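You operate a simulated robot arm through the tools that you are given. There is no shell and no other tool. Be economical: measure what you need, move in short steps, check, and stop when the job is done.

You are at the controls of a simulated robot arm. One attempt, no reset.

## Task
Brush up the spilt sugar and tip it into the small blue tub.
Fine: orange brush, slowly, into the pan with the blue post; brush and pan go back where they lay; leave the other tubs alone.
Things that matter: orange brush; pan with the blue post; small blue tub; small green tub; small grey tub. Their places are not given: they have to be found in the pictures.

The check looks at the end state, three seconds after you hand in, the way a careful person would. Anything else that was tipped, shoved, dropped, spilled or broken makes it a failure.

## Robot
A 6-joint arm with a two-finger parallel gripper, fixed in place. Base frame: the origin is at the foot of the arm, x ahead of it, y to its left, z up; the work surface is at about z = 880. Lengths are in mm, angles in degrees, forces in N, time in s.
With the tool pointing down near the work surface it reaches from about 240 to 640 mm from the base axis. Its first joint turns from -66.0 to 66.0 degrees. Payload 2.7 kg.
Tool frame: the origin (TCP) lies between the finger pads and is the grasp point; the fingertips stand 23 mm ahead of it; z points along the fingers, y is the line along which they close. The gripper opens to 94 mm. The fingers are 38 mm wide and 10 mm thick; the gripper's body (54 by 96 mm) begins 39 mm behind the TCP.
Orientation is that of the tool frame in the base frame, as a unit quaternion [w, x, y, z]. With the fingers straight down and closing along the base's y, the tool's x points along the base's -x, its y along +y and its z along -z.

## Interface
- The arm moves only by the tool move_arm. Its argument "steps" is one flat list of numbers, 6 for each row, row after row: the shift along the base's x, y, z in units of 300 mm (1.0 is 300 mm), then the turn, a rotation vector about the base's x, y, z in units of 180 degrees (1.0 is 180 degrees). In form: [tx, ty, tz, wx, wy, wz, tx, ty, tz, wx, wy, wz, ...]. A call has 1 to 12 rows; each row is the pose to reach, as a shift and turn from the pose commanded when the call began. "hand" is the closure, from 0 (fully open) to 1 (shut), set as the call begins (left out, the last holds). A call with a number of a shift or a turn outside -1 to 1 is refused whole. Each row takes 0.2 s and may step no farther than 50 mm and 8.6 degrees from the row before; otherwise, or with a gripper value out of range, the whole call is refused. Where a pose cannot be reached the arm comes as near as it can. A force on the tool above 40 N (or 10 N above the force at the start of the call, whichever is more), or a blocked arm, ends the call early, and 0.2 s more pass. The fingers move at their own pace (about 45 mm/s each) and stop on an object; they squeeze with about 21 N. The grip force told is the motor's: it shows also when the fingers shut on nothing. Time passes only in rows, and 0.2 s behind the last, so rows that repeat a pose let the fingers close. It gives the time, the measured TCP pose, the force on the tool (base axes), the opening and the grip force at its end, in the units of the frame above (readings bear some noise).
- Cameras (640 x 400 px; columns grow to the right, rows downward): "scene" is fixed at [70.7, -432.9, 1399.3]; the picture's right is [0.80, -0.60, 0.00], its down [-0.37, -0.49, -0.79] and it looks along [0.47, 0.63, -0.61] (base axes); focal length 237 px, centre (320, 200). "wrist" rides on the gripper at [-39, 0, -44] in the tool frame; the picture's right is [0.00, -1.00, 0.00], its down [0.97, 0.00, -0.24] and it looks along [0.24, 0.00, 0.97] (tool axes); focal length 218 px, centre (320, 200).
- grab_frame(camera): a new picture of that camera. The clock stands still meanwhile.
- pixel_to_xyz(camera, pixels): there is no depth. For up to 12 entries [column, row, z] of the newest picture of that camera ("zoom" is the newest enlarged one), the place [x, y] in the base frame at which the ray of that pixel passes the height z, good to about 2 mm. The clock stands still meanwhile.
- enlarge(camera, box): a new picture of the part [left, top, right, bottom] of that camera's present view, enlarged. The clock stands still meanwhile.
- close_job(): hands the job in; it is judged then, once.

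Keep the steps short. Do not move on a guess: measure, check each grasp and each placing, and mend mistakes. In all there are 80 turns and 38 pictures (those below and enlarged ones count). Leave the gripper open and the arm clear of the work at the hand-in unless told otherwise, and finish with a single line.

The tools are called after "Request:" by a JSON object that holds its "api" and its "payload". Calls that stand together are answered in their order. move_arm: Moves the arm, as the interface text tells. Its arguments: {"type":"object","properties":{"steps":{"type":"array"},"hand":{"type":"number"}},"required":["steps"]} The other tools are called the same way: grab_frame (camera) takes a picture; pixel_to_xyz (camera, pixels) gives the place at which the rays of pixels pass given heights; enlarge (camera, box) takes an enlarged picture of a part of a camera's view; close_job () hands the job in.

At the start:

```text
clock: 0.0
tcp_pos: [344.0, 86.2, 1231.7]
tcp_rot: [0.001, -0.001, 1.0, 0.0]
contact_force: [-0.2, 1.1, -0.4]
finger_gap: 94.2
grip_force: 0.1
```

scene: 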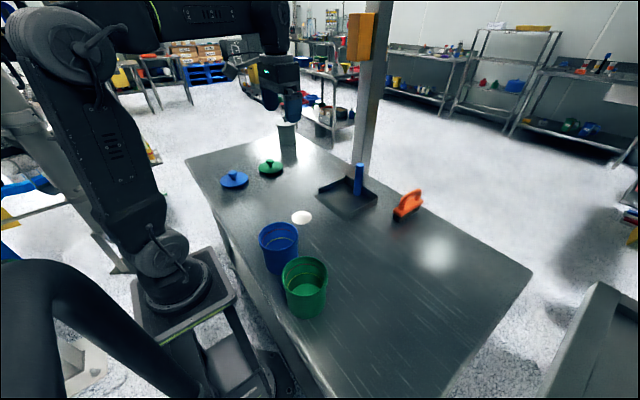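
wrist: 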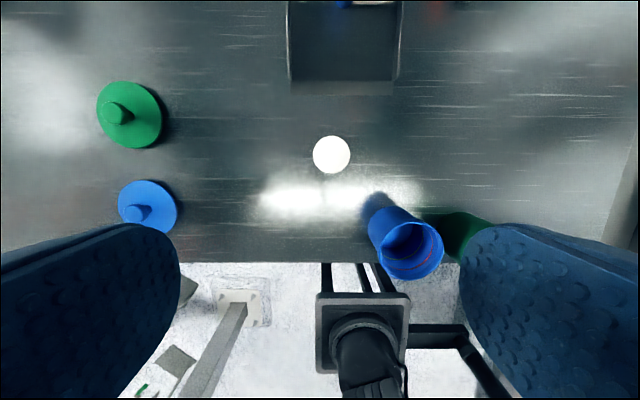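

I see the sugar at scene (301,217), the pan with the blue post at (350,195), the orange brush at (408,204), and blue and green tubs at (279,247) and (305,285). There is possibly a grey tub at (287,140). I'll enlarge these areas to measure them.

Request:
{"api": "enlarge", "payload": {"camera": "scene", "box": [290, 150, 450, 250]}}

Request:
{"api": "enlarge", "payload": {"camera": "scene", "box": [200, 110, 360, 330]}}

Request:
{"api": "pixel_to_xyz", "payload": {"camera": "scene", "pixels": [[301, 217, 880], [292, 217, 880], [311, 217, 880], [318, 190, 880], [346, 216, 880], [377, 197, 880], [358, 195, 885], [359, 165, 950], [393, 218, 880], [421, 205, 880], [288, 155, 880]]}}

Request:
{"api": "pixel_to_xyz", "payload": {"camera": "wrist", "pixels": [[331, 155, 880], [312, 155, 880], [350, 155, 880], [331, 136, 880], [331, 173, 880], [289, 80, 880], [397, 80, 880], [285, 2, 900], [404, 2, 900], [345, 2, 890], [435, 5, 890]]}}

```text
4.00 times, centred on (370, 200) of scene
```

zoom: 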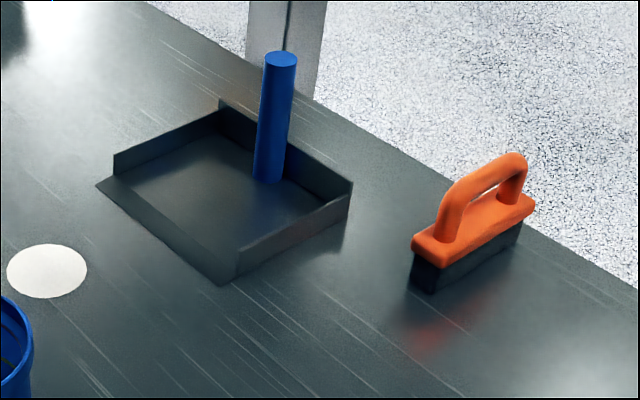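

```text
1.82 times, centred on (280, 220) of scene
```

zoom: 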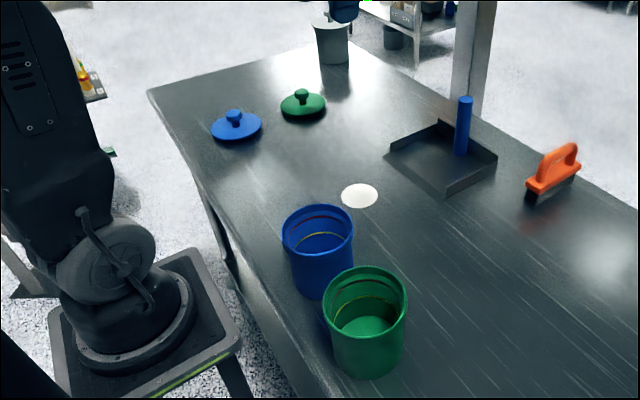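

```text
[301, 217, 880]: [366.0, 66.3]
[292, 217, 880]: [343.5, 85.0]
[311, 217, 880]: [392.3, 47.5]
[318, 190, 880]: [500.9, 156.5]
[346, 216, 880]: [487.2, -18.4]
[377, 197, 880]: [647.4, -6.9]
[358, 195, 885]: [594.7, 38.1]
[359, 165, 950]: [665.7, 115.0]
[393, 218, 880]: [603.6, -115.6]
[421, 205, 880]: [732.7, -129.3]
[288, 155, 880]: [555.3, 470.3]
```

```text
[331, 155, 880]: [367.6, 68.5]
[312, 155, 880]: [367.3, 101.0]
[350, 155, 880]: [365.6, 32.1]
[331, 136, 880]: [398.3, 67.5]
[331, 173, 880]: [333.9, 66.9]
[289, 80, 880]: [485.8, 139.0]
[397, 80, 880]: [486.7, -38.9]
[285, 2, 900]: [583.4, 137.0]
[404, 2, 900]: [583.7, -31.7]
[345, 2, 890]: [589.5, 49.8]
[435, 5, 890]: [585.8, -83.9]
```

The pan's lip is at about x=480 and its mouth faces the arm, with the post near (595,40). The brush is near (650,-115). Next I'll move the arm up and over that side to see both from above with the wrist camera.

Request:
{"api": "move_arm", "payload": {"steps": [0.12, -0.06, 0, 0, 0, 0, 0.24, -0.12, 0, 0, 0, 0, 0.36, -0.18, 0, 0, 0, 0, 0.48, -0.24, 0, 0, 0, 0, 0.6, -0.3, 0, 0, 0, 0, 0.68, -0.36, 0, 0, 0, 0, 0.68, -0.36, 0, 0, 0, 0], "hand": 0}}

Request:
{"api": "grab_frame", "payload": {"camera": "wrist"}}

```text
clock: 1.6
tcp_pos: [542.2, -21.7, 1225.9]
tcp_rot: [0.001, -0.002, 1.0, -0.001]
contact_force: [-1.1, 0.3, 0.3]
finger_gap: 94.2
grip_force: 0.0
out of reach, approached as far as the arm can: row 6, 7
```

```text
33 pictures are left
```

wrist: 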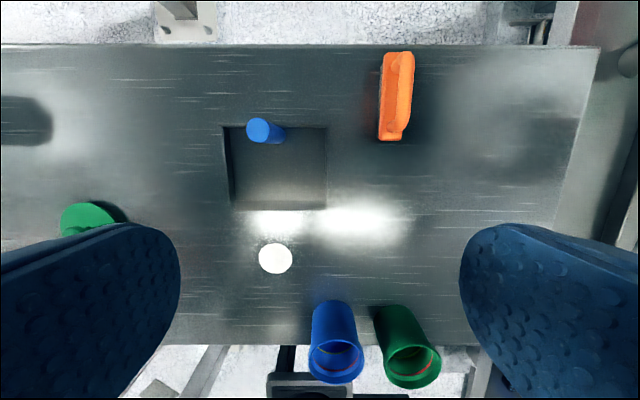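

The view covers the brush at (396,96), the pan, the sugar and the tubs. I'll enlarge it to measure exactly.

Request:
{"api": "enlarge", "payload": {"camera": "wrist", "box": [210, 40, 450, 190]}}

Request:
{"api": "pixel_to_xyz", "payload": {"camera": "wrist", "pixels": [[275, 258, 880], [258, 258, 880], [292, 258, 880], [275, 243, 880], [275, 274, 880], [232, 211, 880], [326, 209, 880], [224, 127, 900], [326, 127, 900], [276, 136, 884], [257, 130, 1000], [334, 310, 880]]}}

```text
2.67 times, centred on (330, 115) of wrist
```

zoom: 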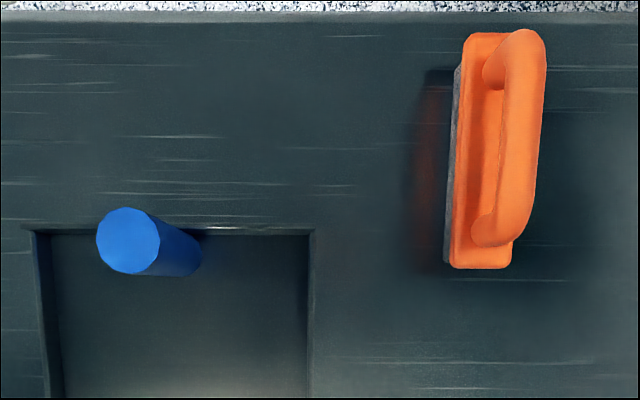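

```text
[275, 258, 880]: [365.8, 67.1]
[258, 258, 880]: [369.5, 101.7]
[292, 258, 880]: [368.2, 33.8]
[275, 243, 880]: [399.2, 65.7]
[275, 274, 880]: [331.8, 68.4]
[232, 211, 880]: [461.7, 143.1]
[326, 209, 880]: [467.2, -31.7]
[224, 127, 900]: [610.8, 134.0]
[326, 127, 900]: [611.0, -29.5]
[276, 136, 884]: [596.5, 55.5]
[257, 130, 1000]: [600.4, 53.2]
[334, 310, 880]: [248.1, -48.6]
```

The post is at about (597,53), the sugar is centred at (367,67) with a radius of 34, and the pan spans x 463–612. Now I'll triangulate the brush handle and its block using the zoom and scene views.

Request:
{"api": "pixel_to_xyz", "payload": {"camera": "zoom", "pixels": [[525, 50, 940], [525, 50, 960], [505, 230, 940], [505, 230, 960], [449, 265, 900], [512, 265, 900], [465, 35, 900], [445, 262, 880], [455, 75, 880], [449, 265, 915], [512, 265, 915], [128, 240, 1000]]}}

Request:
{"api": "enlarge", "payload": {"camera": "scene", "box": [380, 180, 444, 220]}}

```text
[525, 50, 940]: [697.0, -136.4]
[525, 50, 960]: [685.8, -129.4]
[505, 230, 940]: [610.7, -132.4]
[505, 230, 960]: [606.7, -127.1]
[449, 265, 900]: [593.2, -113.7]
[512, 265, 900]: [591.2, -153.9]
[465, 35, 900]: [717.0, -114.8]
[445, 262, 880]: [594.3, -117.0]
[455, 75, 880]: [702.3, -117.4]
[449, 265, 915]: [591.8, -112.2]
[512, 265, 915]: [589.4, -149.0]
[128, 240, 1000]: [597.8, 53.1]
```

```text
10.00 times, centred on (412, 200) of scene
```

zoom: 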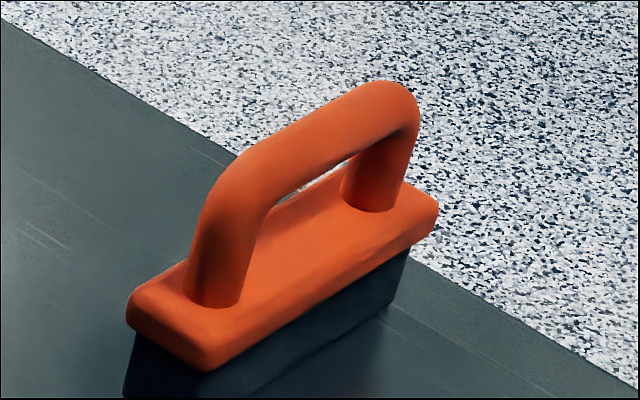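

Request:
{"api": "pixel_to_xyz", "payload": {"camera": "zoom", "pixels": [[124, 395, 880], [134, 335, 900], [134, 335, 910], [130, 300, 915], [130, 300, 925], [205, 350, 915], [437, 205, 915], [437, 205, 925], [260, 150, 950], [260, 150, 970], [385, 85, 950], [385, 85, 970]]}}

```text
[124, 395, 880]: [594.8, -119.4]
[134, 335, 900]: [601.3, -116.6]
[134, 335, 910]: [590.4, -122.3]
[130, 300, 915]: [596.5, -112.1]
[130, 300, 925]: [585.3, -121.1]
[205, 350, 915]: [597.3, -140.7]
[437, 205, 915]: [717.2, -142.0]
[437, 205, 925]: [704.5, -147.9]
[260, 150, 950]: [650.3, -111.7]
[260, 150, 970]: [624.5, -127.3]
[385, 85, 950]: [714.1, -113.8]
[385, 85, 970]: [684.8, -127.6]
```

The brush handle bar runs along x (about 612–688) at y≈-128, with its top at z≈970. The block is 590–708 by -112 to -148. I'll go above the near part of the handle at (628,-129,1030).

Request:
{"api": "move_arm", "payload": {"steps": [0.0, -0.06, -0.11, 0, 0, 0, 0.05, -0.12, -0.22, 0, 0, 0, 0.1, -0.18, -0.33, 0, 0, 0, 0.15, -0.24, -0.44, 0, 0, 0, 0.2, -0.3, -0.55, 0, 0, 0, 0.267, -0.357, -0.67, 0, 0, 0, 0.267, -0.357, -0.67, 0, 0, 0]}}

Request:
{"api": "grab_frame", "payload": {"camera": "wrist"}}

```text
clock: 3.2
tcp_pos: [612.1, -128.0, 1020.7]
tcp_rot: [0.001, -0.001, 1.0, 0.0]
contact_force: [0.3, -0.3, -0.3]
finger_gap: 94.0
grip_force: 0.0
out of reach, approached as far as the arm can: row 6, 7
```

```text
30 pictures are left
```

wrist: 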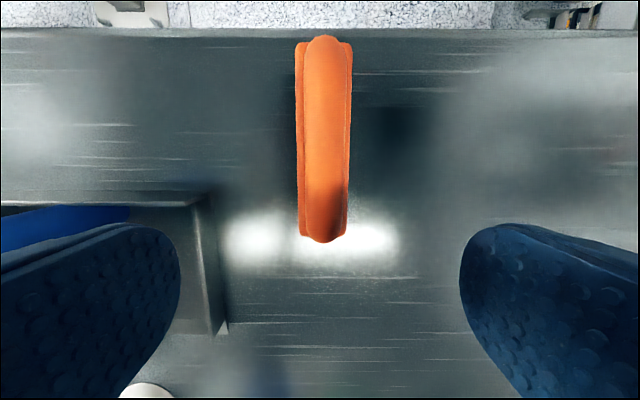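

The handle is centred between the fingers at column 324. I'll lower straight down to about z=960, keeping the fingers clear on both sides.

Request:
{"api": "move_arm", "payload": {"steps": [0, 0, -0.07, 0, 0, 0, 0, 0, -0.14, 0, 0, 0, 0.0, 0, -0.2, 0, 0, 0, 0.0, 0, -0.2, 0, 0, 0]}}

Request:
{"api": "pixel_to_xyz", "payload": {"camera": "wrist", "pixels": [[323, 38, 970], [324, 242, 940], [297, 240, 918], [347, 235, 918], [296, 45, 918], [352, 45, 918]]}}

```text
clock: 4.2
tcp_pos: [614.0, -128.4, 962.7]
tcp_rot: [0.001, -0.002, 1.0, 0.0]
contact_force: [0.5, -0.5, -0.4]
finger_gap: 93.9
grip_force: 0.0
```

```text
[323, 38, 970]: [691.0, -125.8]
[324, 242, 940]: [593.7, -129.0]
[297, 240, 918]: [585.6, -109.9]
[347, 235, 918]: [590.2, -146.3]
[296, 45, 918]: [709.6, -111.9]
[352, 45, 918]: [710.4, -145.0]
```

The commanded pose gets clamped, so I'm at x=614 and the brush centre is at x≈649. I'll shift ahead about 16 mm and down 5 mm.

Request:
{"api": "move_arm", "payload": {"steps": [0.027, 0, -0.008, 0, 0, 0, 0.053, 0, -0.016, 0, 0, 0, 0.053, 0, -0.016, 0, 0, 0]}}

Request:
{"api": "enlarge", "payload": {"camera": "scene", "box": [340, 140, 468, 220]}}

```text
clock: 5.0
tcp_pos: [626.8, -126.8, 957.7]
tcp_rot: [0.001, -0.001, 1.0, -0.001]
contact_force: [0.4, 0.2, -0.2]
finger_gap: 94.0
grip_force: 0.1
out of reach, approached as far as the arm can: row 2
```

```text
5.00 times, centred on (404, 180) of scene
```

zoom: 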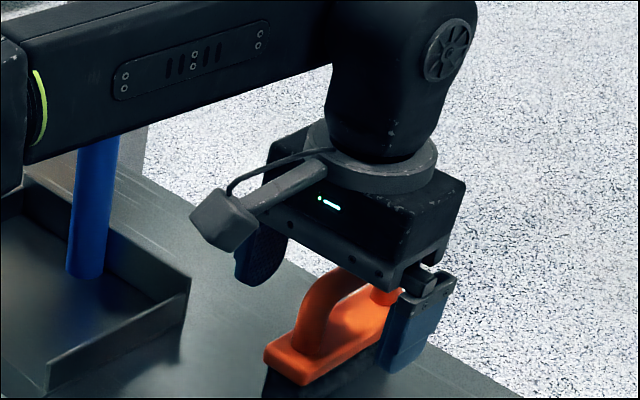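

The handle is between the fingers, so I'll close on it.

Request:
{"api": "move_arm", "payload": {"steps": [0, 0, 0, 0, 0, 0, 0, 0, 0, 0, 0, 0, 0, 0, 0, 0, 0, 0, 0, 0, 0, 0, 0, 0, 0, 0, 0, 0, 0, 0, 0, 0, 0, 0, 0, 0, 0, 0, 0, 0, 0, 0], "hand": 1}}

```text
clock: 6.6
tcp_pos: [626.9, -128.8, 958.6]
tcp_rot: [0.001, -0.001, 1.0, 0.0]
contact_force: [-1.3, 0.9, 0.3]
finger_gap: 17.6
grip_force: 21.0
```

The brush is gripped with a gap of 17.6 at TCP (626.9,-128.8,958.6). Before carrying it, I'll measure the tubs so the arm keeps clear of them.

Request:
{"api": "pixel_to_xyz", "payload": {"camera": "scene", "pixels": [[279, 235, 980], [279, 235, 1000], [260, 237, 980], [299, 237, 980], [279, 223, 980], [281, 270, 880], [300, 262, 880], [304, 270, 980], [305, 314, 880], [284, 262, 880], [265, 262, 880]]}}

Request:
{"api": "enlarge", "payload": {"camera": "scene", "box": [240, 200, 368, 330]}}

```text
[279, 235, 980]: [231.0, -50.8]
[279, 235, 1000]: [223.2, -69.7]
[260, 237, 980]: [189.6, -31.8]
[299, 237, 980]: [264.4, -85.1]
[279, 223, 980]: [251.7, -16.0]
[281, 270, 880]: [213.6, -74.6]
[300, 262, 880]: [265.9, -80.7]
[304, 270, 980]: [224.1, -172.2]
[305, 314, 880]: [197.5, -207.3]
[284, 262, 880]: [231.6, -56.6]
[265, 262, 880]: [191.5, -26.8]
```

```text
3.08 times, centred on (304, 265) of scene
```

zoom: 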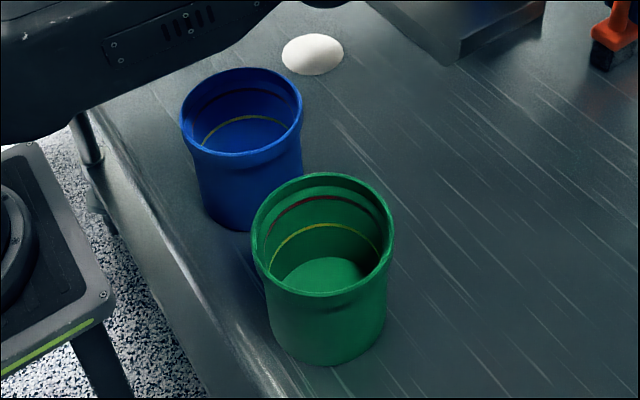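

The blue tub's rim centre is at about (229,-50), z≈978, outer diameter about 95, and the sugar is a low heap. I'll lift the brush straight up, then back toward the arm, and check the grip.

Request:
{"api": "move_arm", "payload": {"steps": [0, 0, 0.03, 0, 0, 0, -0.05, 0, 0.1, 0, 0, 0, -0.13, 0, 0.2, 0, 0, 0, -0.23, 0, 0.29, 0, 0, 0, -0.32, 0, 0.29, 0, 0, 0, -0.32, 0, 0.29, 0, 0, 0]}}

Request:
{"api": "grab_frame", "payload": {"camera": "wrist"}}

```text
clock: 8.0
tcp_pos: [531.1, -126.1, 1047.7]
tcp_rot: [0.001, -0.001, 1.0, -0.001]
contact_force: [0.4, 0.0, -1.8]
finger_gap: 17.7
grip_force: 21.1
out of reach, approached as far as the arm can: row 1
```

```text
27 pictures are left
```

wrist: 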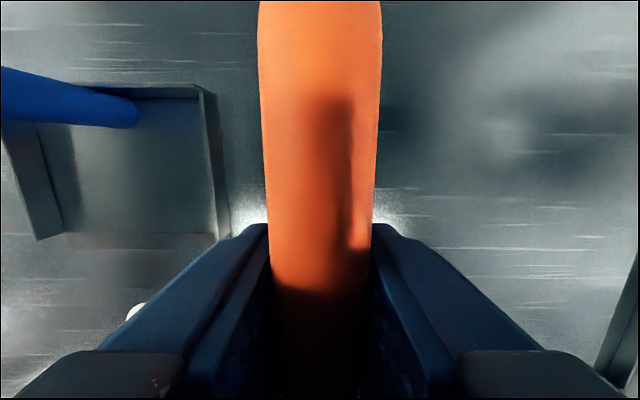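

The brush hangs level and straight. Now I'll carry it back behind the sugar at (300,43) while turning it +90° about z, staying at z≈1047 and passing in front of the pan and clear of the tub.

Request:
{"api": "move_arm", "payload": {"steps": [-0.064, 0.047, 0, 0, 0, 0.0417, -0.128, 0.094, 0, 0, 0, 0.0833, -0.193, 0.142, 0, 0, 0, 0.125, -0.257, 0.189, 0, 0, 0, 0.1667, -0.321, 0.236, 0, 0, 0, 0.2083, -0.385, 0.283, 0, 0, 0, 0.25, -0.449, 0.331, 0, 0, 0, 0.2917, -0.513, 0.378, 0, 0, 0, 0.3333, -0.578, 0.425, 0, 0, 0, 0.375, -0.642, 0.472, 0, 0, 0, 0.4167, -0.706, 0.52, 0, 0, 0, 0.4583, -0.77, 0.567, 0, 0, 0, 0.5]}}

Request:
{"api": "grab_frame", "payload": {"camera": "scene"}}

```text
clock: 10.6
tcp_pos: [301.1, 42.4, 1043.7]
tcp_rot: [-0.001, 0.709, -0.705, -0.001]
contact_force: [-0.5, 0.8, -1.2]
finger_gap: 17.7
grip_force: 21.1
```

```text
26 pictures are left
```

scene: 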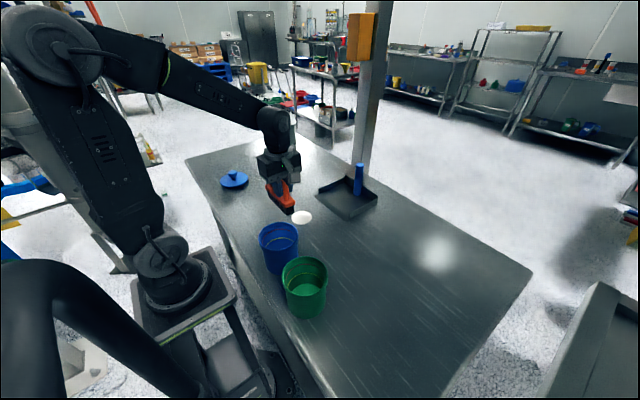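

The brush now lies along y behind the sugar. I'll lower it nearly to the table.

Request:
{"api": "move_arm", "payload": {"steps": [0, 0, -0.08, 0, 0, 0, 0, 0, -0.16, 0, 0, 0, 0, 0, -0.24, 0, 0, 0, 0, 0, -0.27, 0, 0, 0, 0, 0, -0.27, 0, 0, 0]}}

Request:
{"api": "enlarge", "payload": {"camera": "scene", "box": [240, 150, 400, 250]}}

```text
clock: 11.8
tcp_pos: [301.9, 41.2, 964.1]
tcp_rot: [-0.001, 0.708, -0.706, -0.001]
contact_force: [0.3, -0.4, -1.4]
finger_gap: 17.7
grip_force: 20.5
```

```text
4.00 times, centred on (320, 200) of scene
```

zoom: 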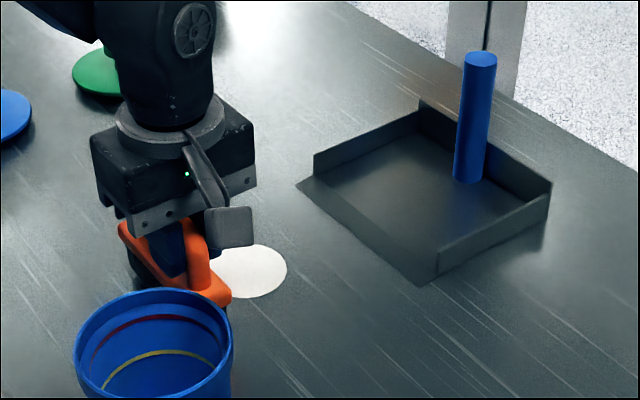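

The brush is about 5 mm above the table. I'll ease down until a light contact shows.

Request:
{"api": "move_arm", "payload": {"steps": [0, 0, -0.007, 0, 0, 0, 0, 0, -0.014, 0, 0, 0, 0, 0, -0.02, 0, 0, 0, 0, 0, -0.02, 0, 0, 0]}}

```text
clock: 12.8
tcp_pos: [301.3, 41.0, 959.7]
tcp_rot: [0.0, 0.708, -0.706, -0.001]
contact_force: [0.0, -0.3, -1.2]
finger_gap: 17.8
grip_force: 21.5
```

Request:
{"api": "move_arm", "payload": {"steps": [0, 0, -0.003, 0, 0, 0, 0, 0, -0.006, 0, 0, 0, 0, 0, -0.006, 0, 0, 0]}}

```text
clock: 13.6
tcp_pos: [302.2, 42.9, 957.4]
tcp_rot: [-0.002, 0.708, -0.706, 0.0]
contact_force: [-2.5, -0.6, 20.2]
finger_gap: 17.9
grip_force: 20.9
```

Contact shows at 20 N, which is firm. I'll back off about 1 mm, then sweep slowly toward +x at 5 mm per row.

Request:
{"api": "move_arm", "payload": {"steps": [0, 0, 0.003, 0, 0, 0, 0.0133, 0, 0.003, 0, 0, 0, 0.03, 0, 0.003, 0, 0, 0, 0.0467, 0, 0.003, 0, 0, 0, 0.0633, 0, 0.003, 0, 0, 0, 0.08, 0, 0.003, 0, 0, 0, 0.0967, 0, 0.003, 0, 0, 0, 0.1133, 0, 0.003, 0, 0, 0, 0.13, 0, 0.003, 0, 0, 0, 0.1467, 0, 0.003, 0, 0, 0, 0.1633, 0, 0.003, 0, 0, 0, 0.18, 0, 0.003, 0, 0, 0]}}

Request:
{"api": "enlarge", "payload": {"camera": "scene", "box": [240, 150, 400, 250]}}

```text
clock: 16.2
tcp_pos: [356.1, 41.1, 958.3]
tcp_rot: [0.0, 0.708, -0.706, 0.0]
contact_force: [0.0, 1.3, -1.6]
finger_gap: 17.6
grip_force: 21.2
```

```text
4.00 times, centred on (320, 200) of scene
```

zoom: 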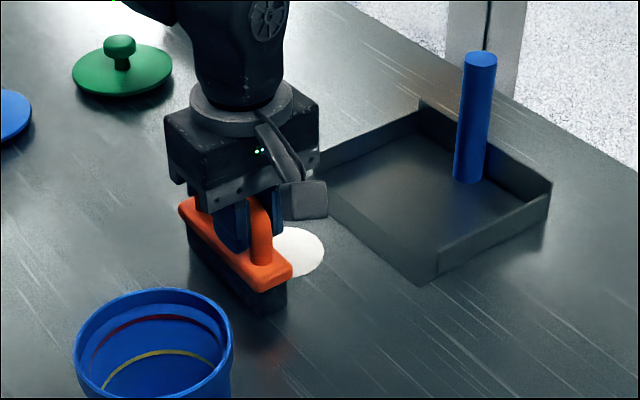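

The sugar is moving with the brush and no trail is left behind. I'll lower a hair (0.4 mm) and keep sweeping slowly.

Request:
{"api": "move_arm", "payload": {"steps": [0.0167, 0, -0.0013, 0, 0, 0, 0.0333, 0, -0.0013, 0, 0, 0, 0.05, 0, -0.0013, 0, 0, 0, 0.0667, 0, -0.0013, 0, 0, 0, 0.0833, 0, -0.0013, 0, 0, 0, 0.1, 0, -0.0013, 0, 0, 0, 0.1167, 0, -0.0013, 0, 0, 0, 0.1333, 0, -0.0013, 0, 0, 0, 0.15, 0, -0.0013, 0, 0, 0, 0.1667, 0, -0.0013, 0, 0, 0, 0.1833, 0, -0.0013, 0, 0, 0, 0.2, 0, -0.0013, 0, 0, 0]}}

Request:
{"api": "enlarge", "payload": {"camera": "scene", "box": [260, 160, 388, 240]}}

```text
clock: 18.8
tcp_pos: [417.5, 41.3, 957.6]
tcp_rot: [-0.001, 0.709, -0.705, 0.0]
contact_force: [-4.9, 1.5, 15.2]
finger_gap: 17.6
grip_force: 21.5
```

```text
5.00 times, centred on (324, 200) of scene
```

zoom: 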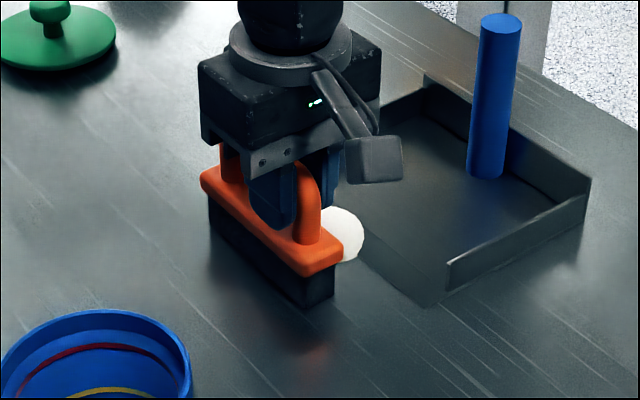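

The sugar is ahead of the brush and its front is reaching the pan lip. I'll go on 20 mm level, then rise slightly for the ramp, watching the force.

Request:
{"api": "move_arm", "payload": {"steps": [0.0167, 0, 0.001, 0, 0, 0, 0.0333, 0, 0.001, 0, 0, 0, 0.05, 0, 0.001, 0, 0, 0, 0.0667, 0, 0.001, 0, 0, 0, 0.08, 0, 0.004, 0, 0, 0, 0.0933, 0, 0.007, 0, 0, 0, 0.1067, 0, 0.01, 0, 0, 0]}}

Request:
{"api": "enlarge", "payload": {"camera": "scene", "box": [290, 170, 386, 230]}}

```text
clock: 20.4
tcp_pos: [448.4, 42.2, 961.1]
tcp_rot: [0.0, -0.707, 0.707, 0.001]
contact_force: [-0.8, -0.1, -1.7]
finger_gap: 17.6
grip_force: 21.1
```

```text
6.67 times, centred on (338, 200) of scene
```

zoom: 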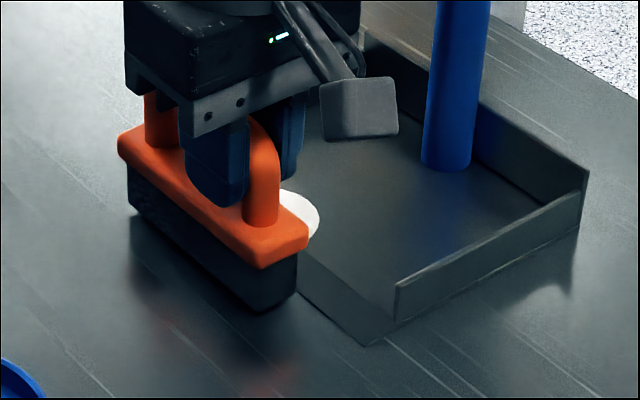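

No contact yet and no sugar left behind. I'll continue 24 mm with a slight rise, watching the force.

Request:
{"api": "move_arm", "payload": {"steps": [0.0133, 0, 0.001, 0, 0, 0, 0.0267, 0, 0.002, 0, 0, 0, 0.04, 0, 0.003, 0, 0, 0, 0.0533, 0, 0.004, 0, 0, 0, 0.0667, 0, 0.005, 0, 0, 0, 0.08, 0, 0.006, 0, 0, 0]}}

Request:
{"api": "enlarge", "payload": {"camera": "scene", "box": [290, 170, 386, 230]}}

```text
clock: 21.8
tcp_pos: [470.4, 40.9, 963.5]
tcp_rot: [-0.001, 0.708, -0.707, -0.001]
contact_force: [0.3, -0.4, -1.6]
finger_gap: 17.8
grip_force: 21.7
```

```text
6.67 times, centred on (338, 200) of scene
```

zoom: 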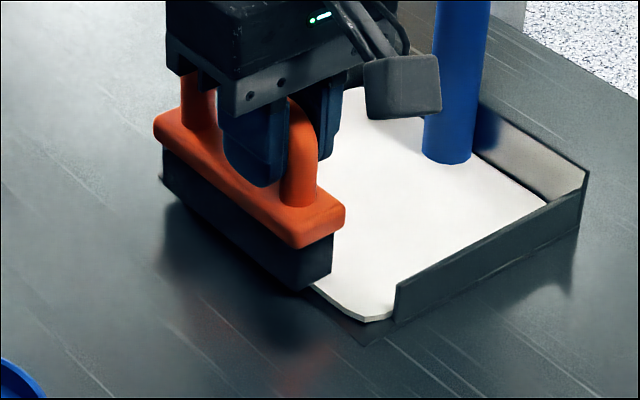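

The sugar now shows as a white layer in the pan, with none left on the table. I'll lift the brush straight up and back off.

Request:
{"api": "move_arm", "payload": {"steps": [0, 0, 0.1, 0, 0, 0, 0, 0, 0.2, 0, 0, 0, 0, 0, 0.3, 0, 0, 0, -0.12, 0, 0.3, 0, 0, 0, -0.12, 0, 0.3, 0, 0, 0]}}

Request:
{"api": "grab_frame", "payload": {"camera": "scene"}}

```text
clock: 23.0
tcp_pos: [435.4, 40.6, 1048.3]
tcp_rot: [-0.001, 0.709, -0.706, 0.0]
contact_force: [-0.2, -0.3, -1.0]
finger_gap: 17.5
grip_force: 20.7
```

```text
20 pictures are left
```

scene: 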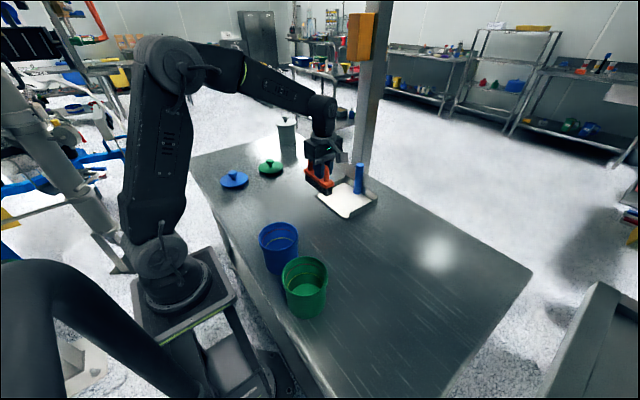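

The table is clean. Now I'll turn the brush back (-90°) while moving to (531,-128), well clear of the post.

Request:
{"api": "move_arm", "payload": {"steps": [0.0, -0.047, 0, 0, 0, -0.0417, 0.01, -0.094, 0, 0, 0, -0.0833, 0.03, -0.141, 0, 0, 0, -0.125, 0.06, -0.188, 0, 0, 0, -0.1667, 0.09, -0.235, 0, 0, 0, -0.2083, 0.12, -0.282, 0, 0, 0, -0.25, 0.15, -0.329, 0, 0, 0, -0.2917, 0.18, -0.376, 0, 0, 0, -0.3333, 0.21, -0.423, 0, 0, 0, -0.375, 0.25, -0.47, 0, 0, 0, -0.4167, 0.28, -0.517, 0, 0, 0, -0.4583, 0.318, -0.563, 0, 0, 0, -0.5]}}

```text
clock: 25.6
tcp_pos: [531.4, -127.9, 1053.2]
tcp_rot: [0.001, 0.0, 1.0, 0.0]
contact_force: [0.5, 0.7, -1.1]
finger_gap: 17.7
grip_force: 21.4
```

The orientation is back to the start. I'll retrace the lift path down to just above the table.

Request:
{"api": "move_arm", "payload": {"steps": [0.09, 0, 0, 0, 0, 0, 0.19, 0, -0.09, 0, 0, 0, 0.268, 0, -0.19, 0, 0, 0, 0.318, 0, -0.27, 0, 0, 0, 0.318, 0, -0.303, 0, 0, 0, 0.318, 0, -0.303, 0, 0, 0]}}

```text
clock: 27.0
tcp_pos: [625.9, -128.2, 960.8]
tcp_rot: [0.002, -0.002, 1.0, 0.001]
contact_force: [0.2, 0.6, -1.1]
finger_gap: 17.7
grip_force: 21.0
out of reach, approached as far as the arm can: row 4
```

I'll nudge 1 mm ahead and ease down to a light touch.

Request:
{"api": "move_arm", "payload": {"steps": [0.003, 0, -0.003, 0, 0, 0, 0.003, 0, -0.006, 0, 0, 0, 0.003, 0, -0.008, 0, 0, 0, 0.003, 0, -0.008, 0, 0, 0]}}

```text
clock: 28.0
tcp_pos: [625.8, -128.0, 959.0]
tcp_rot: [0.001, -0.001, 1.0, 0.0]
contact_force: [0.0, 0.1, -1.7]
finger_gap: 17.6
grip_force: 21.1
```

Request:
{"api": "move_arm", "payload": {"steps": [0, 0, -0.003, 0, 0, 0, 0, 0, -0.005, 0, 0, 0, 0, 0, -0.005, 0, 0, 0]}}

```text
clock: 28.8
tcp_pos: [627.6, -127.7, 958.3]
tcp_rot: [0.001, -0.001, 1.0, 0.0]
contact_force: [0.1, 0.3, -1.1]
finger_gap: 17.9
grip_force: 21.0
```

Request:
{"api": "move_arm", "payload": {"steps": [0, 0, -0.003, 0, 0, 0, 0, 0, -0.003, 0, 0, 0]}}

```text
clock: 29.4
tcp_pos: [625.5, -127.9, 958.3]
tcp_rot: [0.001, -0.001, 1.0, -0.001]
contact_force: [-1.3, 2.9, 7.1]
finger_gap: 17.5
grip_force: 20.8
```

The brush touches lightly at 7 N and sits where it was. I'll open the fingers.

Request:
{"api": "move_arm", "payload": {"steps": [0, 0, 0, 0, 0, 0, 0, 0, 0, 0, 0, 0, 0, 0, 0, 0, 0, 0, 0, 0, 0, 0, 0, 0, 0, 0, 0, 0, 0, 0, 0, 0, 0, 0, 0, 0], "hand": 0}}

Request:
{"api": "move_arm", "payload": {"steps": [-0.01, 0, 0.06, 0, 0, 0, -0.04, 0, 0.14, 0, 0, 0, -0.1, 0, 0.26, 0, 0, 0, -0.22, 0.0, 0.35, 0, 0, 0, -0.33, 0.04, 0.45, 0, 0, 0, -0.33, 0.04, 0.45, 0, 0, 0]}}

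Request:
{"api": "grab_frame", "payload": {"camera": "wrist"}}

```text
clock: 30.8
tcp_pos: [626.8, -127.5, 956.6]
tcp_rot: [0.001, -0.002, 1.0, 0.001]
contact_force: [0.6, -0.4, 0.1]
finger_gap: 93.9
grip_force: 0.1
```

```text
clock: 32.2
tcp_pos: [528.9, -114.4, 1091.4]
tcp_rot: [0.001, -0.001, 1.0, 0.0]
contact_force: [0.7, -0.2, 0.5]
finger_gap: 93.8
grip_force: 0.0
```

```text
19 pictures are left
```

wrist: 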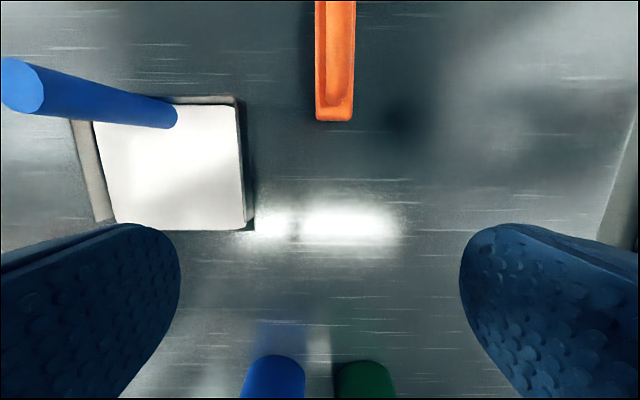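

The brush is released and back in place. Before taking the pan, I'll dry-run the pouring pose with the empty hand to see whether the arm can reach it. First I'll go to (300,43,1170) with a +90° turn.

Request:
{"api": "pixel_to_xyz", "payload": {"camera": "wrist", "pixels": [[316, 117, 918], [352, 120, 918], [247, 230, 880], [175, 115, 884], [242, 100, 900]]}}

Request:
{"api": "move_arm", "payload": {"steps": [-0.064, 0.044, 0.022, 0, 0, 0.0417, -0.127, 0.087, 0.044, 0, 0, 0.0833, -0.191, 0.131, 0.066, 0, 0, 0.125, -0.254, 0.174, 0.088, 0, 0, 0.1667, -0.318, 0.218, 0.11, 0, 0, 0.2083, -0.382, 0.262, 0.132, 0, 0, 0.25, -0.445, 0.305, 0.153, 0, 0, 0.2917, -0.509, 0.349, 0.175, 0, 0, 0.3333, -0.572, 0.392, 0.197, 0, 0, 0.375, -0.636, 0.436, 0.219, 0, 0, 0.4167, -0.699, 0.479, 0.241, 0, 0, 0.4583, -0.763, 0.523, 0.263, 0, 0, 0.5]}}

```text
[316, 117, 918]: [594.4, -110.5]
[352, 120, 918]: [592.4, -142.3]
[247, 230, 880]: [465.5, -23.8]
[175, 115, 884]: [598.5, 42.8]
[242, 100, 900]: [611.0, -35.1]
```

```text
clock: 34.8
tcp_pos: [300.5, 40.1, 1168.9]
tcp_rot: [0.0, 0.709, -0.705, -0.002]
contact_force: [-0.1, 0.0, -0.3]
finger_gap: 93.8
grip_force: 0.0
```

Now the dry-run tilt at (229,-5,1150): rotate about +x up to 60°.

Request:
{"api": "move_arm", "payload": {"steps": [-0.08, -0.05, -0.02, 0, 0, 0, -0.16, -0.1, -0.04, 0.0, 0, 0, -0.238, -0.15, -0.06, 0.04, 0, 0, -0.238, -0.15, -0.06, 0.08, 0, 0, -0.238, -0.15, -0.06, 0.12, 0, 0, -0.238, -0.15, -0.06, 0.16, 0, 0, -0.238, -0.15, -0.06, 0.2, 0, 0, -0.238, -0.15, -0.06, 0.24, 0, 0, -0.238, -0.15, -0.06, 0.28, 0, 0, -0.238, -0.15, -0.06, 0.32, 0, 0, -0.238, -0.15, -0.06, 0.333, 0, 0]}}

Request:
{"api": "grab_frame", "payload": {"camera": "scene"}}

```text
clock: 37.2
tcp_pos: [229.0, -3.5, 1153.7]
tcp_rot: [-0.355, 0.613, -0.611, -0.353]
contact_force: [0.3, -0.6, 0.3]
finger_gap: 94.0
grip_force: 0.1
```

```text
18 pictures are left
```

scene: 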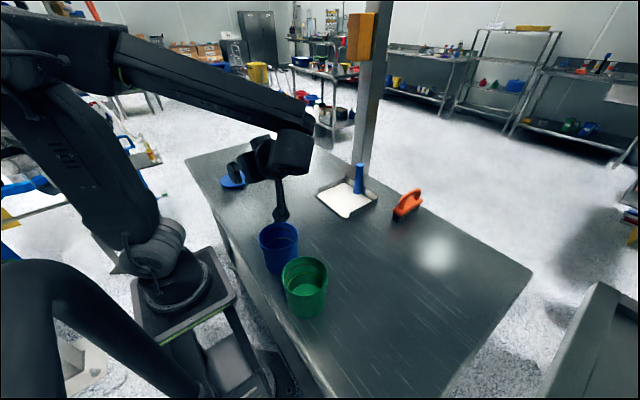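

The 60° pose is fully reachable. I'll reverse the tilt and take a wrist view to pin down the tub's rim.

Request:
{"api": "move_arm", "payload": {"steps": [0, 0, 0, -0.04, 0, 0, 0, 0, 0, -0.08, 0, 0, 0, 0, 0, -0.12, 0, 0, 0, 0, 0, -0.16, 0, 0, 0, 0.03, 0, -0.2, 0, 0, 0, 0.06, 0, -0.24, 0, 0, 0.05, 0.09, 0.03, -0.28, 0, 0, 0.1, 0.12, 0.06, -0.32, 0, 0, 0.1, 0.15, 0.06, -0.333, 0, 0, 0.1, 0.15, 0.06, -0.333, 0, 0]}}

Request:
{"api": "grab_frame", "payload": {"camera": "wrist"}}

```text
clock: 39.4
tcp_pos: [259.4, 41.2, 1171.4]
tcp_rot: [-0.001, 0.708, -0.706, 0.0]
contact_force: [-0.5, 0.5, 0.9]
finger_gap: 94.2
grip_force: 0.1
```

```text
17 pictures are left
```

wrist: 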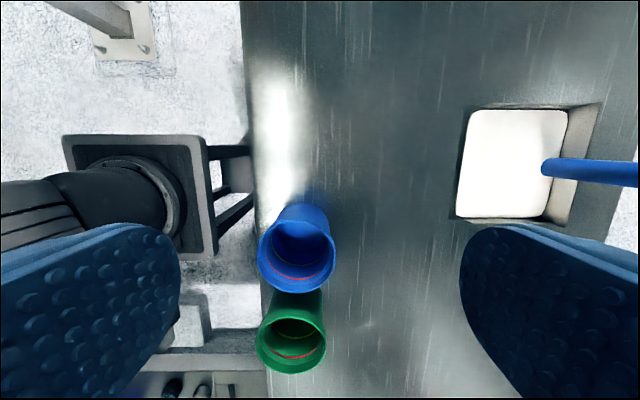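

Request:
{"api": "pixel_to_xyz", "payload": {"camera": "wrist", "pixels": [[297, 255, 978], [258, 255, 978], [336, 255, 978], [297, 218, 978], [297, 293, 978], [297, 255, 990], [292, 334, 978]]}}

Request:
{"api": "pixel_to_xyz", "payload": {"camera": "scene", "pixels": [[278.3, 236.4, 970], [278.3, 236.4, 980], [278.3, 236.4, 990], [278.3, 221.8, 980], [278.3, 251, 980]]}}

```text
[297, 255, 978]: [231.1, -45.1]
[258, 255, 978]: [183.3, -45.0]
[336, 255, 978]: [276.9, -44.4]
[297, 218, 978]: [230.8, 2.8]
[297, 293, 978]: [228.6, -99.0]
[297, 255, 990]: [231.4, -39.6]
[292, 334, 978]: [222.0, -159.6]
```

```text
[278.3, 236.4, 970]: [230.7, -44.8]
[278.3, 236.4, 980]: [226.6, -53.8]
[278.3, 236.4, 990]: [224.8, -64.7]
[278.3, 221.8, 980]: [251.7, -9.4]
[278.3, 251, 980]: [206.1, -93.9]
```

The tub's centre is at about (230,-47), rim z≈976. Now I'll turn back and go above the post at (597,53), TCP z≈1045.

Request:
{"api": "move_arm", "payload": {"steps": [0.09, 0.003, 0, 0, 0, -0.0417, 0.18, 0.007, 0, 0, 0, -0.0833, 0.27, 0.01, 0, 0, 0, -0.125, 0.36, 0.013, -0.02, 0, 0, -0.1667, 0.45, 0.017, -0.04, 0, 0, -0.2083, 0.54, 0.02, -0.08, 0, 0, -0.25, 0.63, 0.023, -0.12, 0, 0, -0.2917, 0.72, 0.027, -0.16, 0, 0, -0.3333, 0.81, 0.03, -0.2, 0, 0, -0.375, 0.9, 0.033, -0.25, 0, 0, -0.4167, 0.99, 0.037, -0.3, 0, 0, -0.4583, 0.99, 0.04, -0.4, 0, 0, -0.5]}}

Request:
{"api": "grab_frame", "payload": {"camera": "wrist"}}

```text
clock: 42.0
tcp_pos: [554.2, 52.4, 1050.9]
tcp_rot: [0.0, -0.001, 1.0, -0.001]
contact_force: [1.1, -0.2, 0.7]
finger_gap: 94.0
grip_force: 0.2
```

```text
16 pictures are left
```

wrist: 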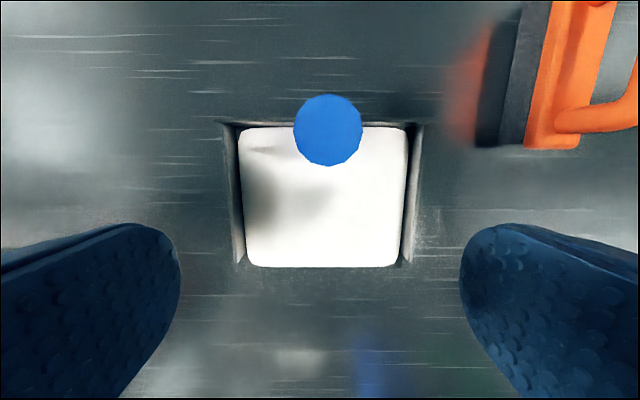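

Request:
{"api": "pixel_to_xyz", "payload": {"camera": "wrist", "pixels": [[328, 130, 1000], [328, 130, 995], [294, 130, 1000], [362, 130, 1000], [328, 95, 1000], [328, 166, 1000], [246, 262, 882], [400, 266, 882], [240, 266, 880], [408, 266, 880], [234, 124, 905], [420, 124, 905]]}}

Request:
{"api": "enlarge", "payload": {"camera": "wrist", "box": [210, 80, 434, 290]}}

```text
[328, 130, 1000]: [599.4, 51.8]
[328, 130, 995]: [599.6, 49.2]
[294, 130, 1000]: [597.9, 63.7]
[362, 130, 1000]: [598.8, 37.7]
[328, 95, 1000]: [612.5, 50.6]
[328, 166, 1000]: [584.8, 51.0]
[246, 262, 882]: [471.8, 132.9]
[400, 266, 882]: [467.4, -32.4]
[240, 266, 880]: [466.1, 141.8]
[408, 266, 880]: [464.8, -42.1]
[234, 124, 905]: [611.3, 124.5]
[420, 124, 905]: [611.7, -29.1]
```

```text
1.90 times, centred on (322, 185) of wrist
```

zoom: 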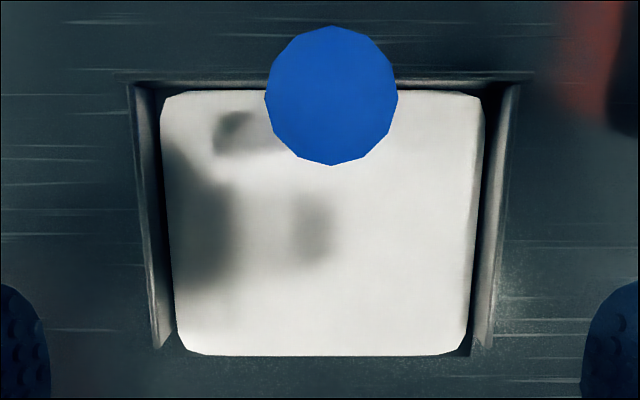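

The post's centre is at (598.5,51), diameter 26. I'll move over it and down to TCP z≈972 with the fingers straddling it.

Request:
{"api": "move_arm", "payload": {"steps": [0.07, -0.002, -0.03, 0, 0, 0, 0.147, -0.004, -0.07, 0, 0, 0, 0.147, -0.004, -0.15, 0, 0, 0, 0.147, -0.004, -0.22, 0, 0, 0, 0.147, -0.004, -0.263, 0, 0, 0, 0.147, -0.004, -0.263, 0, 0, 0]}}

Request:
{"api": "enlarge", "payload": {"camera": "scene", "box": [300, 130, 428, 210]}}

```text
clock: 43.4
tcp_pos: [598.4, 52.3, 971.3]
tcp_rot: [0.001, -0.001, 1.0, 0.0]
contact_force: [-0.3, 0.0, -0.1]
finger_gap: 94.1
grip_force: 0.1
```

```text
5.00 times, centred on (364, 170) of scene
```

zoom: 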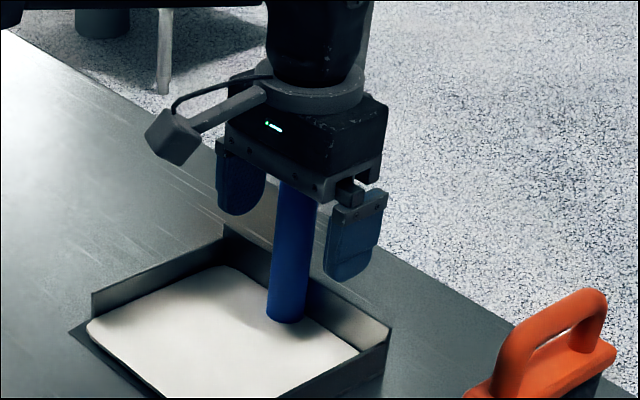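

The post is between the fingers and nothing is touching. I'll close.

Request:
{"api": "move_arm", "payload": {"steps": [0, 0, 0, 0, 0, 0, 0, 0, 0, 0, 0, 0, 0, 0, 0, 0, 0, 0, 0, 0, 0, 0, 0, 0, 0, 0, 0, 0, 0, 0, 0, 0, 0, 0, 0, 0], "hand": 1}}

```text
clock: 44.8
tcp_pos: [599.4, 52.0, 971.0]
tcp_rot: [0.001, 0.0, 1.0, 0.0]
contact_force: [1.1, -3.4, 1.0]
finger_gap: 25.1
grip_force: 20.6
```

The post is gripped with a gap of 25.1 at TCP (598.5,51.5,971). I'll lift it straight up gently and check that it hangs level.

Request:
{"api": "move_arm", "payload": {"steps": [0, 0, 0.02, 0, 0, 0, 0, 0, 0.05, 0, 0, 0, 0, 0, 0.09, 0, 0, 0, -0.02, 0, 0.13, 0, 0, 0, -0.05, 0, 0.16, 0, 0, 0, -0.09, 0, 0.18, 0, 0, 0, -0.09, 0, 0.18, 0, 0, 0]}}

Request:
{"api": "enlarge", "payload": {"camera": "scene", "box": [250, 100, 442, 220]}}

```text
clock: 46.4
tcp_pos: [572.9, 52.0, 1025.0]
tcp_rot: [0.0, -0.001, 1.0, 0.0]
contact_force: [-0.1, 0.3, -8.8]
finger_gap: 25.3
grip_force: 21.1
```

```text
3.33 times, centred on (346, 160) of scene
```

zoom: 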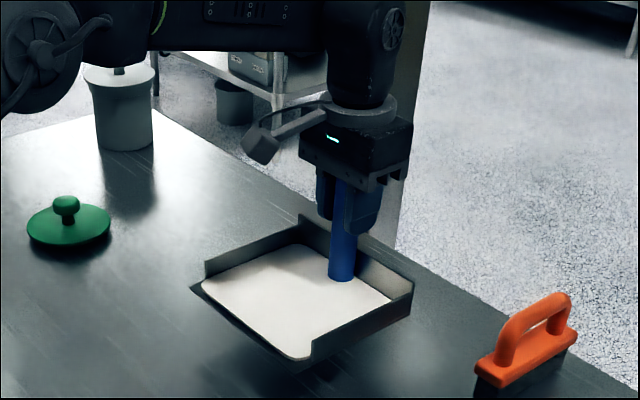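

The pan hangs level, about 0.9 kg, with the sugar in it. I'll raise it and bring it back smoothly while turning it 45° of the 90.

Request:
{"api": "move_arm", "payload": {"steps": [-0.03, 0.006, 0.03, 0, 0, 0.0208, -0.08, 0.013, 0.06, 0, 0, 0.0417, -0.13, 0.019, 0.09, 0, 0, 0.0625, -0.18, 0.026, 0.12, 0, 0, 0.0833, -0.23, 0.032, 0.15, 0, 0, 0.1042, -0.28, 0.039, 0.18, 0, 0, 0.125, -0.33, 0.045, 0.21, 0, 0, 0.1458, -0.38, 0.052, 0.24, 0, 0, 0.1667, -0.43, 0.058, 0.27, 0, 0, 0.1875, -0.48, 0.065, 0.3, 0, 0, 0.2083, -0.53, 0.071, 0.33, 0, 0, 0.2292, -0.573, 0.077, 0.35, 0, 0, 0.25]}}

```text
clock: 49.0
tcp_pos: [398.3, 75.1, 1130.8]
tcp_rot: [0.0, -0.384, 0.923, 0.0]
contact_force: [-0.3, 0.4, -9.6]
finger_gap: 25.0
grip_force: 20.9
```

Grip and load are steady. I'll go on to (230,95,1130) and finish the turn so the mouth faces -y.

Request:
{"api": "move_arm", "payload": {"steps": [-0.04, 0.006, 0, 0, 0, 0.0208, -0.09, 0.011, 0, 0, 0, 0.0417, -0.14, 0.017, 0, 0, 0, 0.0625, -0.19, 0.022, 0, 0, 0, 0.0833, -0.24, 0.028, 0, 0, 0, 0.1042, -0.29, 0.033, 0, 0, 0, 0.125, -0.34, 0.039, 0, 0, 0, 0.1458, -0.39, 0.045, 0, 0, 0, 0.1667, -0.44, 0.05, 0, 0, 0, 0.1875, -0.49, 0.056, 0, 0, 0, 0.2083, -0.53, 0.061, 0, 0, 0, 0.2292, -0.56, 0.067, 0, 0, 0, 0.25]}}

Request:
{"api": "grab_frame", "payload": {"camera": "scene"}}

```text
clock: 51.6
tcp_pos: [233.2, 96.4, 1130.4]
tcp_rot: [-0.001, 0.709, -0.705, 0.0]
contact_force: [-0.1, 0.1, -8.4]
finger_gap: 25.2
grip_force: 21.3
```

```text
12 pictures are left
```

scene: 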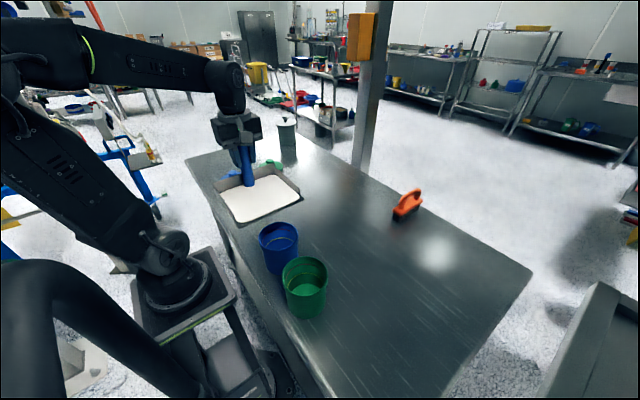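

The pan is in front of the tub with its mouth toward it. I'll lower it so the lip is about 15 mm above the rim, with the lip's middle just short of the tub centre, and then look.

Request:
{"api": "move_arm", "payload": {"steps": [-0.003, -0.003, -0.05, 0, 0, 0, -0.007, -0.006, -0.1, 0, 0, 0, -0.007, -0.008, -0.153, 0, 0, 0, -0.007, -0.008, -0.153, 0, 0, 0]}}

Request:
{"api": "enlarge", "payload": {"camera": "scene", "box": [200, 160, 360, 290]}}

```text
clock: 52.6
tcp_pos: [231.3, 94.0, 1084.8]
tcp_rot: [-0.001, 0.708, -0.706, -0.002]
contact_force: [-0.1, -0.9, -9.1]
finger_gap: 25.2
grip_force: 20.9
```

```text
3.08 times, centred on (280, 225) of scene
```

zoom: 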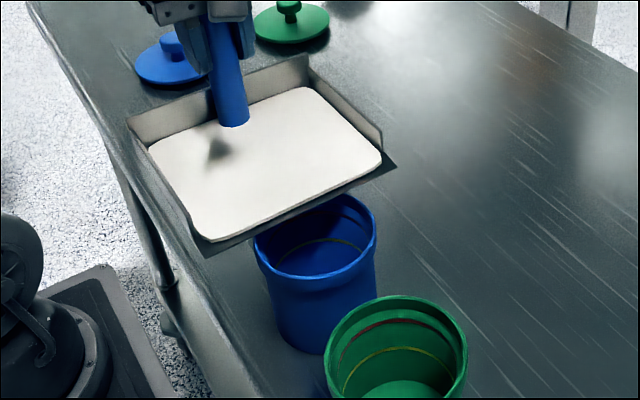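

Request:
{"api": "pixel_to_xyz", "payload": {"camera": "zoom", "pixels": [[207, 256, 994], [397, 165, 994], [302, 210, 994], [316, 240, 978]]}}

```text
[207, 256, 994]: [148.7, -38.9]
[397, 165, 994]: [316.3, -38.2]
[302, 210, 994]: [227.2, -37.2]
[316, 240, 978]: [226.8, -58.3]
```

The lip's middle is at (231,-38), over the tub. Now I'll tilt slowly about the lip edge, first to 30°.

Request:
{"api": "move_arm", "payload": {"steps": [0, -0.021, 0.028, 0.0208, 0, 0, 0, -0.043, 0.055, 0.0417, 0, 0, 0, -0.067, 0.081, 0.0625, 0, 0, 0, -0.092, 0.105, 0.0833, 0, 0, 0, -0.119, 0.127, 0.1042, 0, 0, 0, -0.147, 0.147, 0.125, 0, 0, 0, -0.177, 0.165, 0.1458, 0, 0, 0, -0.208, 0.182, 0.1667, 0, 0, 0, -0.208, 0.182, 0.1667, 0, 0]}}

Request:
{"api": "enlarge", "payload": {"camera": "scene", "box": [200, 160, 360, 290]}}

```text
clock: 54.6
tcp_pos: [228.3, 29.5, 1139.5]
tcp_rot: [-0.184, 0.684, -0.682, -0.183]
contact_force: [0.4, 0.4, -8.4]
finger_gap: 25.4
grip_force: 20.8
```

```text
3.08 times, centred on (280, 225) of scene
```

zoom: 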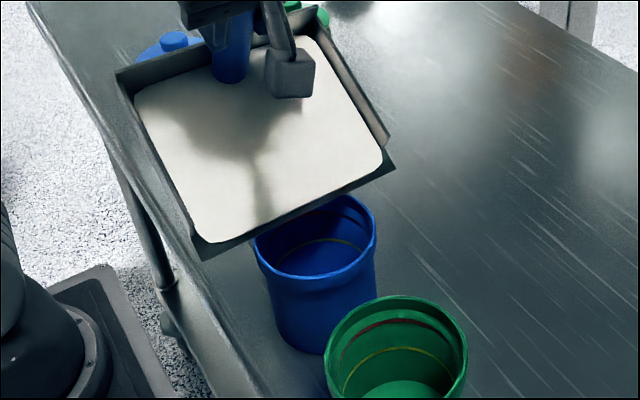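

The lip stayed put and the sugar still holds at 30°. I'll continue slowly to 60°.

Request:
{"api": "move_arm", "payload": {"steps": [0, -0.032, 0.014, 0.0208, 0, 0, 0, -0.064, 0.027, 0.0417, 0, 0, 0, -0.098, 0.036, 0.0625, 0, 0, 0, -0.132, 0.045, 0.0833, 0, 0, 0, -0.166, 0.05, 0.1042, 0, 0, 0, -0.201, 0.054, 0.125, 0, 0, 0, -0.236, 0.055, 0.1458, 0, 0, 0, -0.271, 0.054, 0.1667, 0, 0, 0, -0.271, 0.054, 0.1667, 0, 0, 0, -0.271, 0.054, 0.1667, 0, 0, 0, -0.271, 0.054, 0.1667, 0, 0]}}

Request:
{"api": "enlarge", "payload": {"camera": "scene", "box": [200, 160, 360, 290]}}

```text
clock: 57.0
tcp_pos: [229.8, -52.1, 1155.1]
tcp_rot: [-0.354, 0.613, -0.611, -0.354]
contact_force: [0.3, -0.4, -8.0]
finger_gap: 25.3
grip_force: 21.0
```

```text
3.08 times, centred on (280, 225) of scene
```

zoom: 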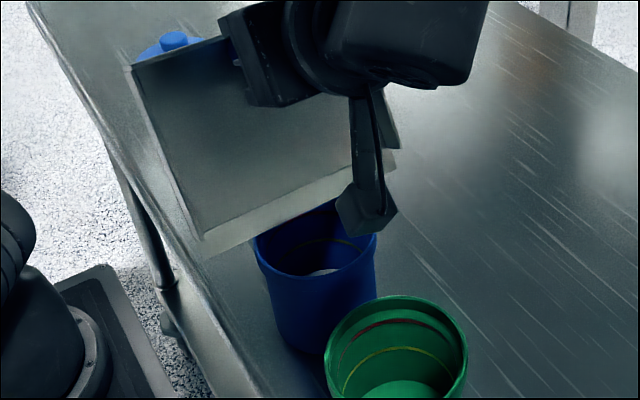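

The pan is empty and white sugar lies in the blue tub. I'll untilt along the same path, rising clear of the tub.

Request:
{"api": "move_arm", "payload": {"steps": [0, 0.07, 0.02, -0.0417, 0, 0, 0, 0.139, 0.03, -0.0833, 0, 0, 0, 0.207, 0.03, -0.125, 0, 0, 0, 0.271, 0.02, -0.1667, 0, 0, 0, 0.332, -0.0, -0.2083, 0, 0, 0, 0.387, -0.03, -0.25, 0, 0, 0, 0.436, -0.055, -0.2917, 0, 0, 0, 0.479, -0.083, -0.3333, 0, 0, 0, 0.479, -0.083, -0.3333, 0, 0]}}

Request:
{"api": "grab_frame", "payload": {"camera": "scene"}}

```text
clock: 59.0
tcp_pos: [229.1, 94.0, 1131.5]
tcp_rot: [0.0, 0.709, -0.705, 0.0]
contact_force: [-0.4, 0.4, -8.7]
finger_gap: 25.1
grip_force: 21.1
```

```text
8 pictures are left
```

scene: 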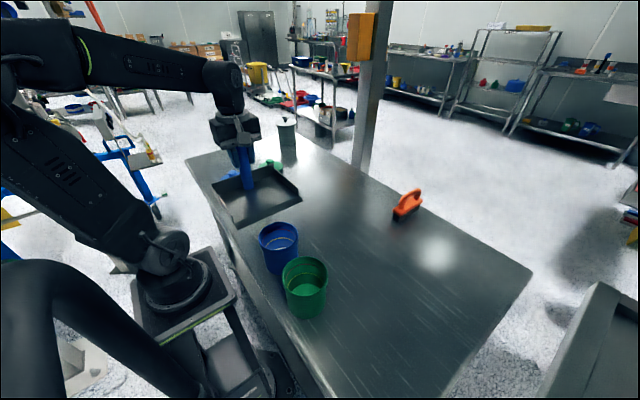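

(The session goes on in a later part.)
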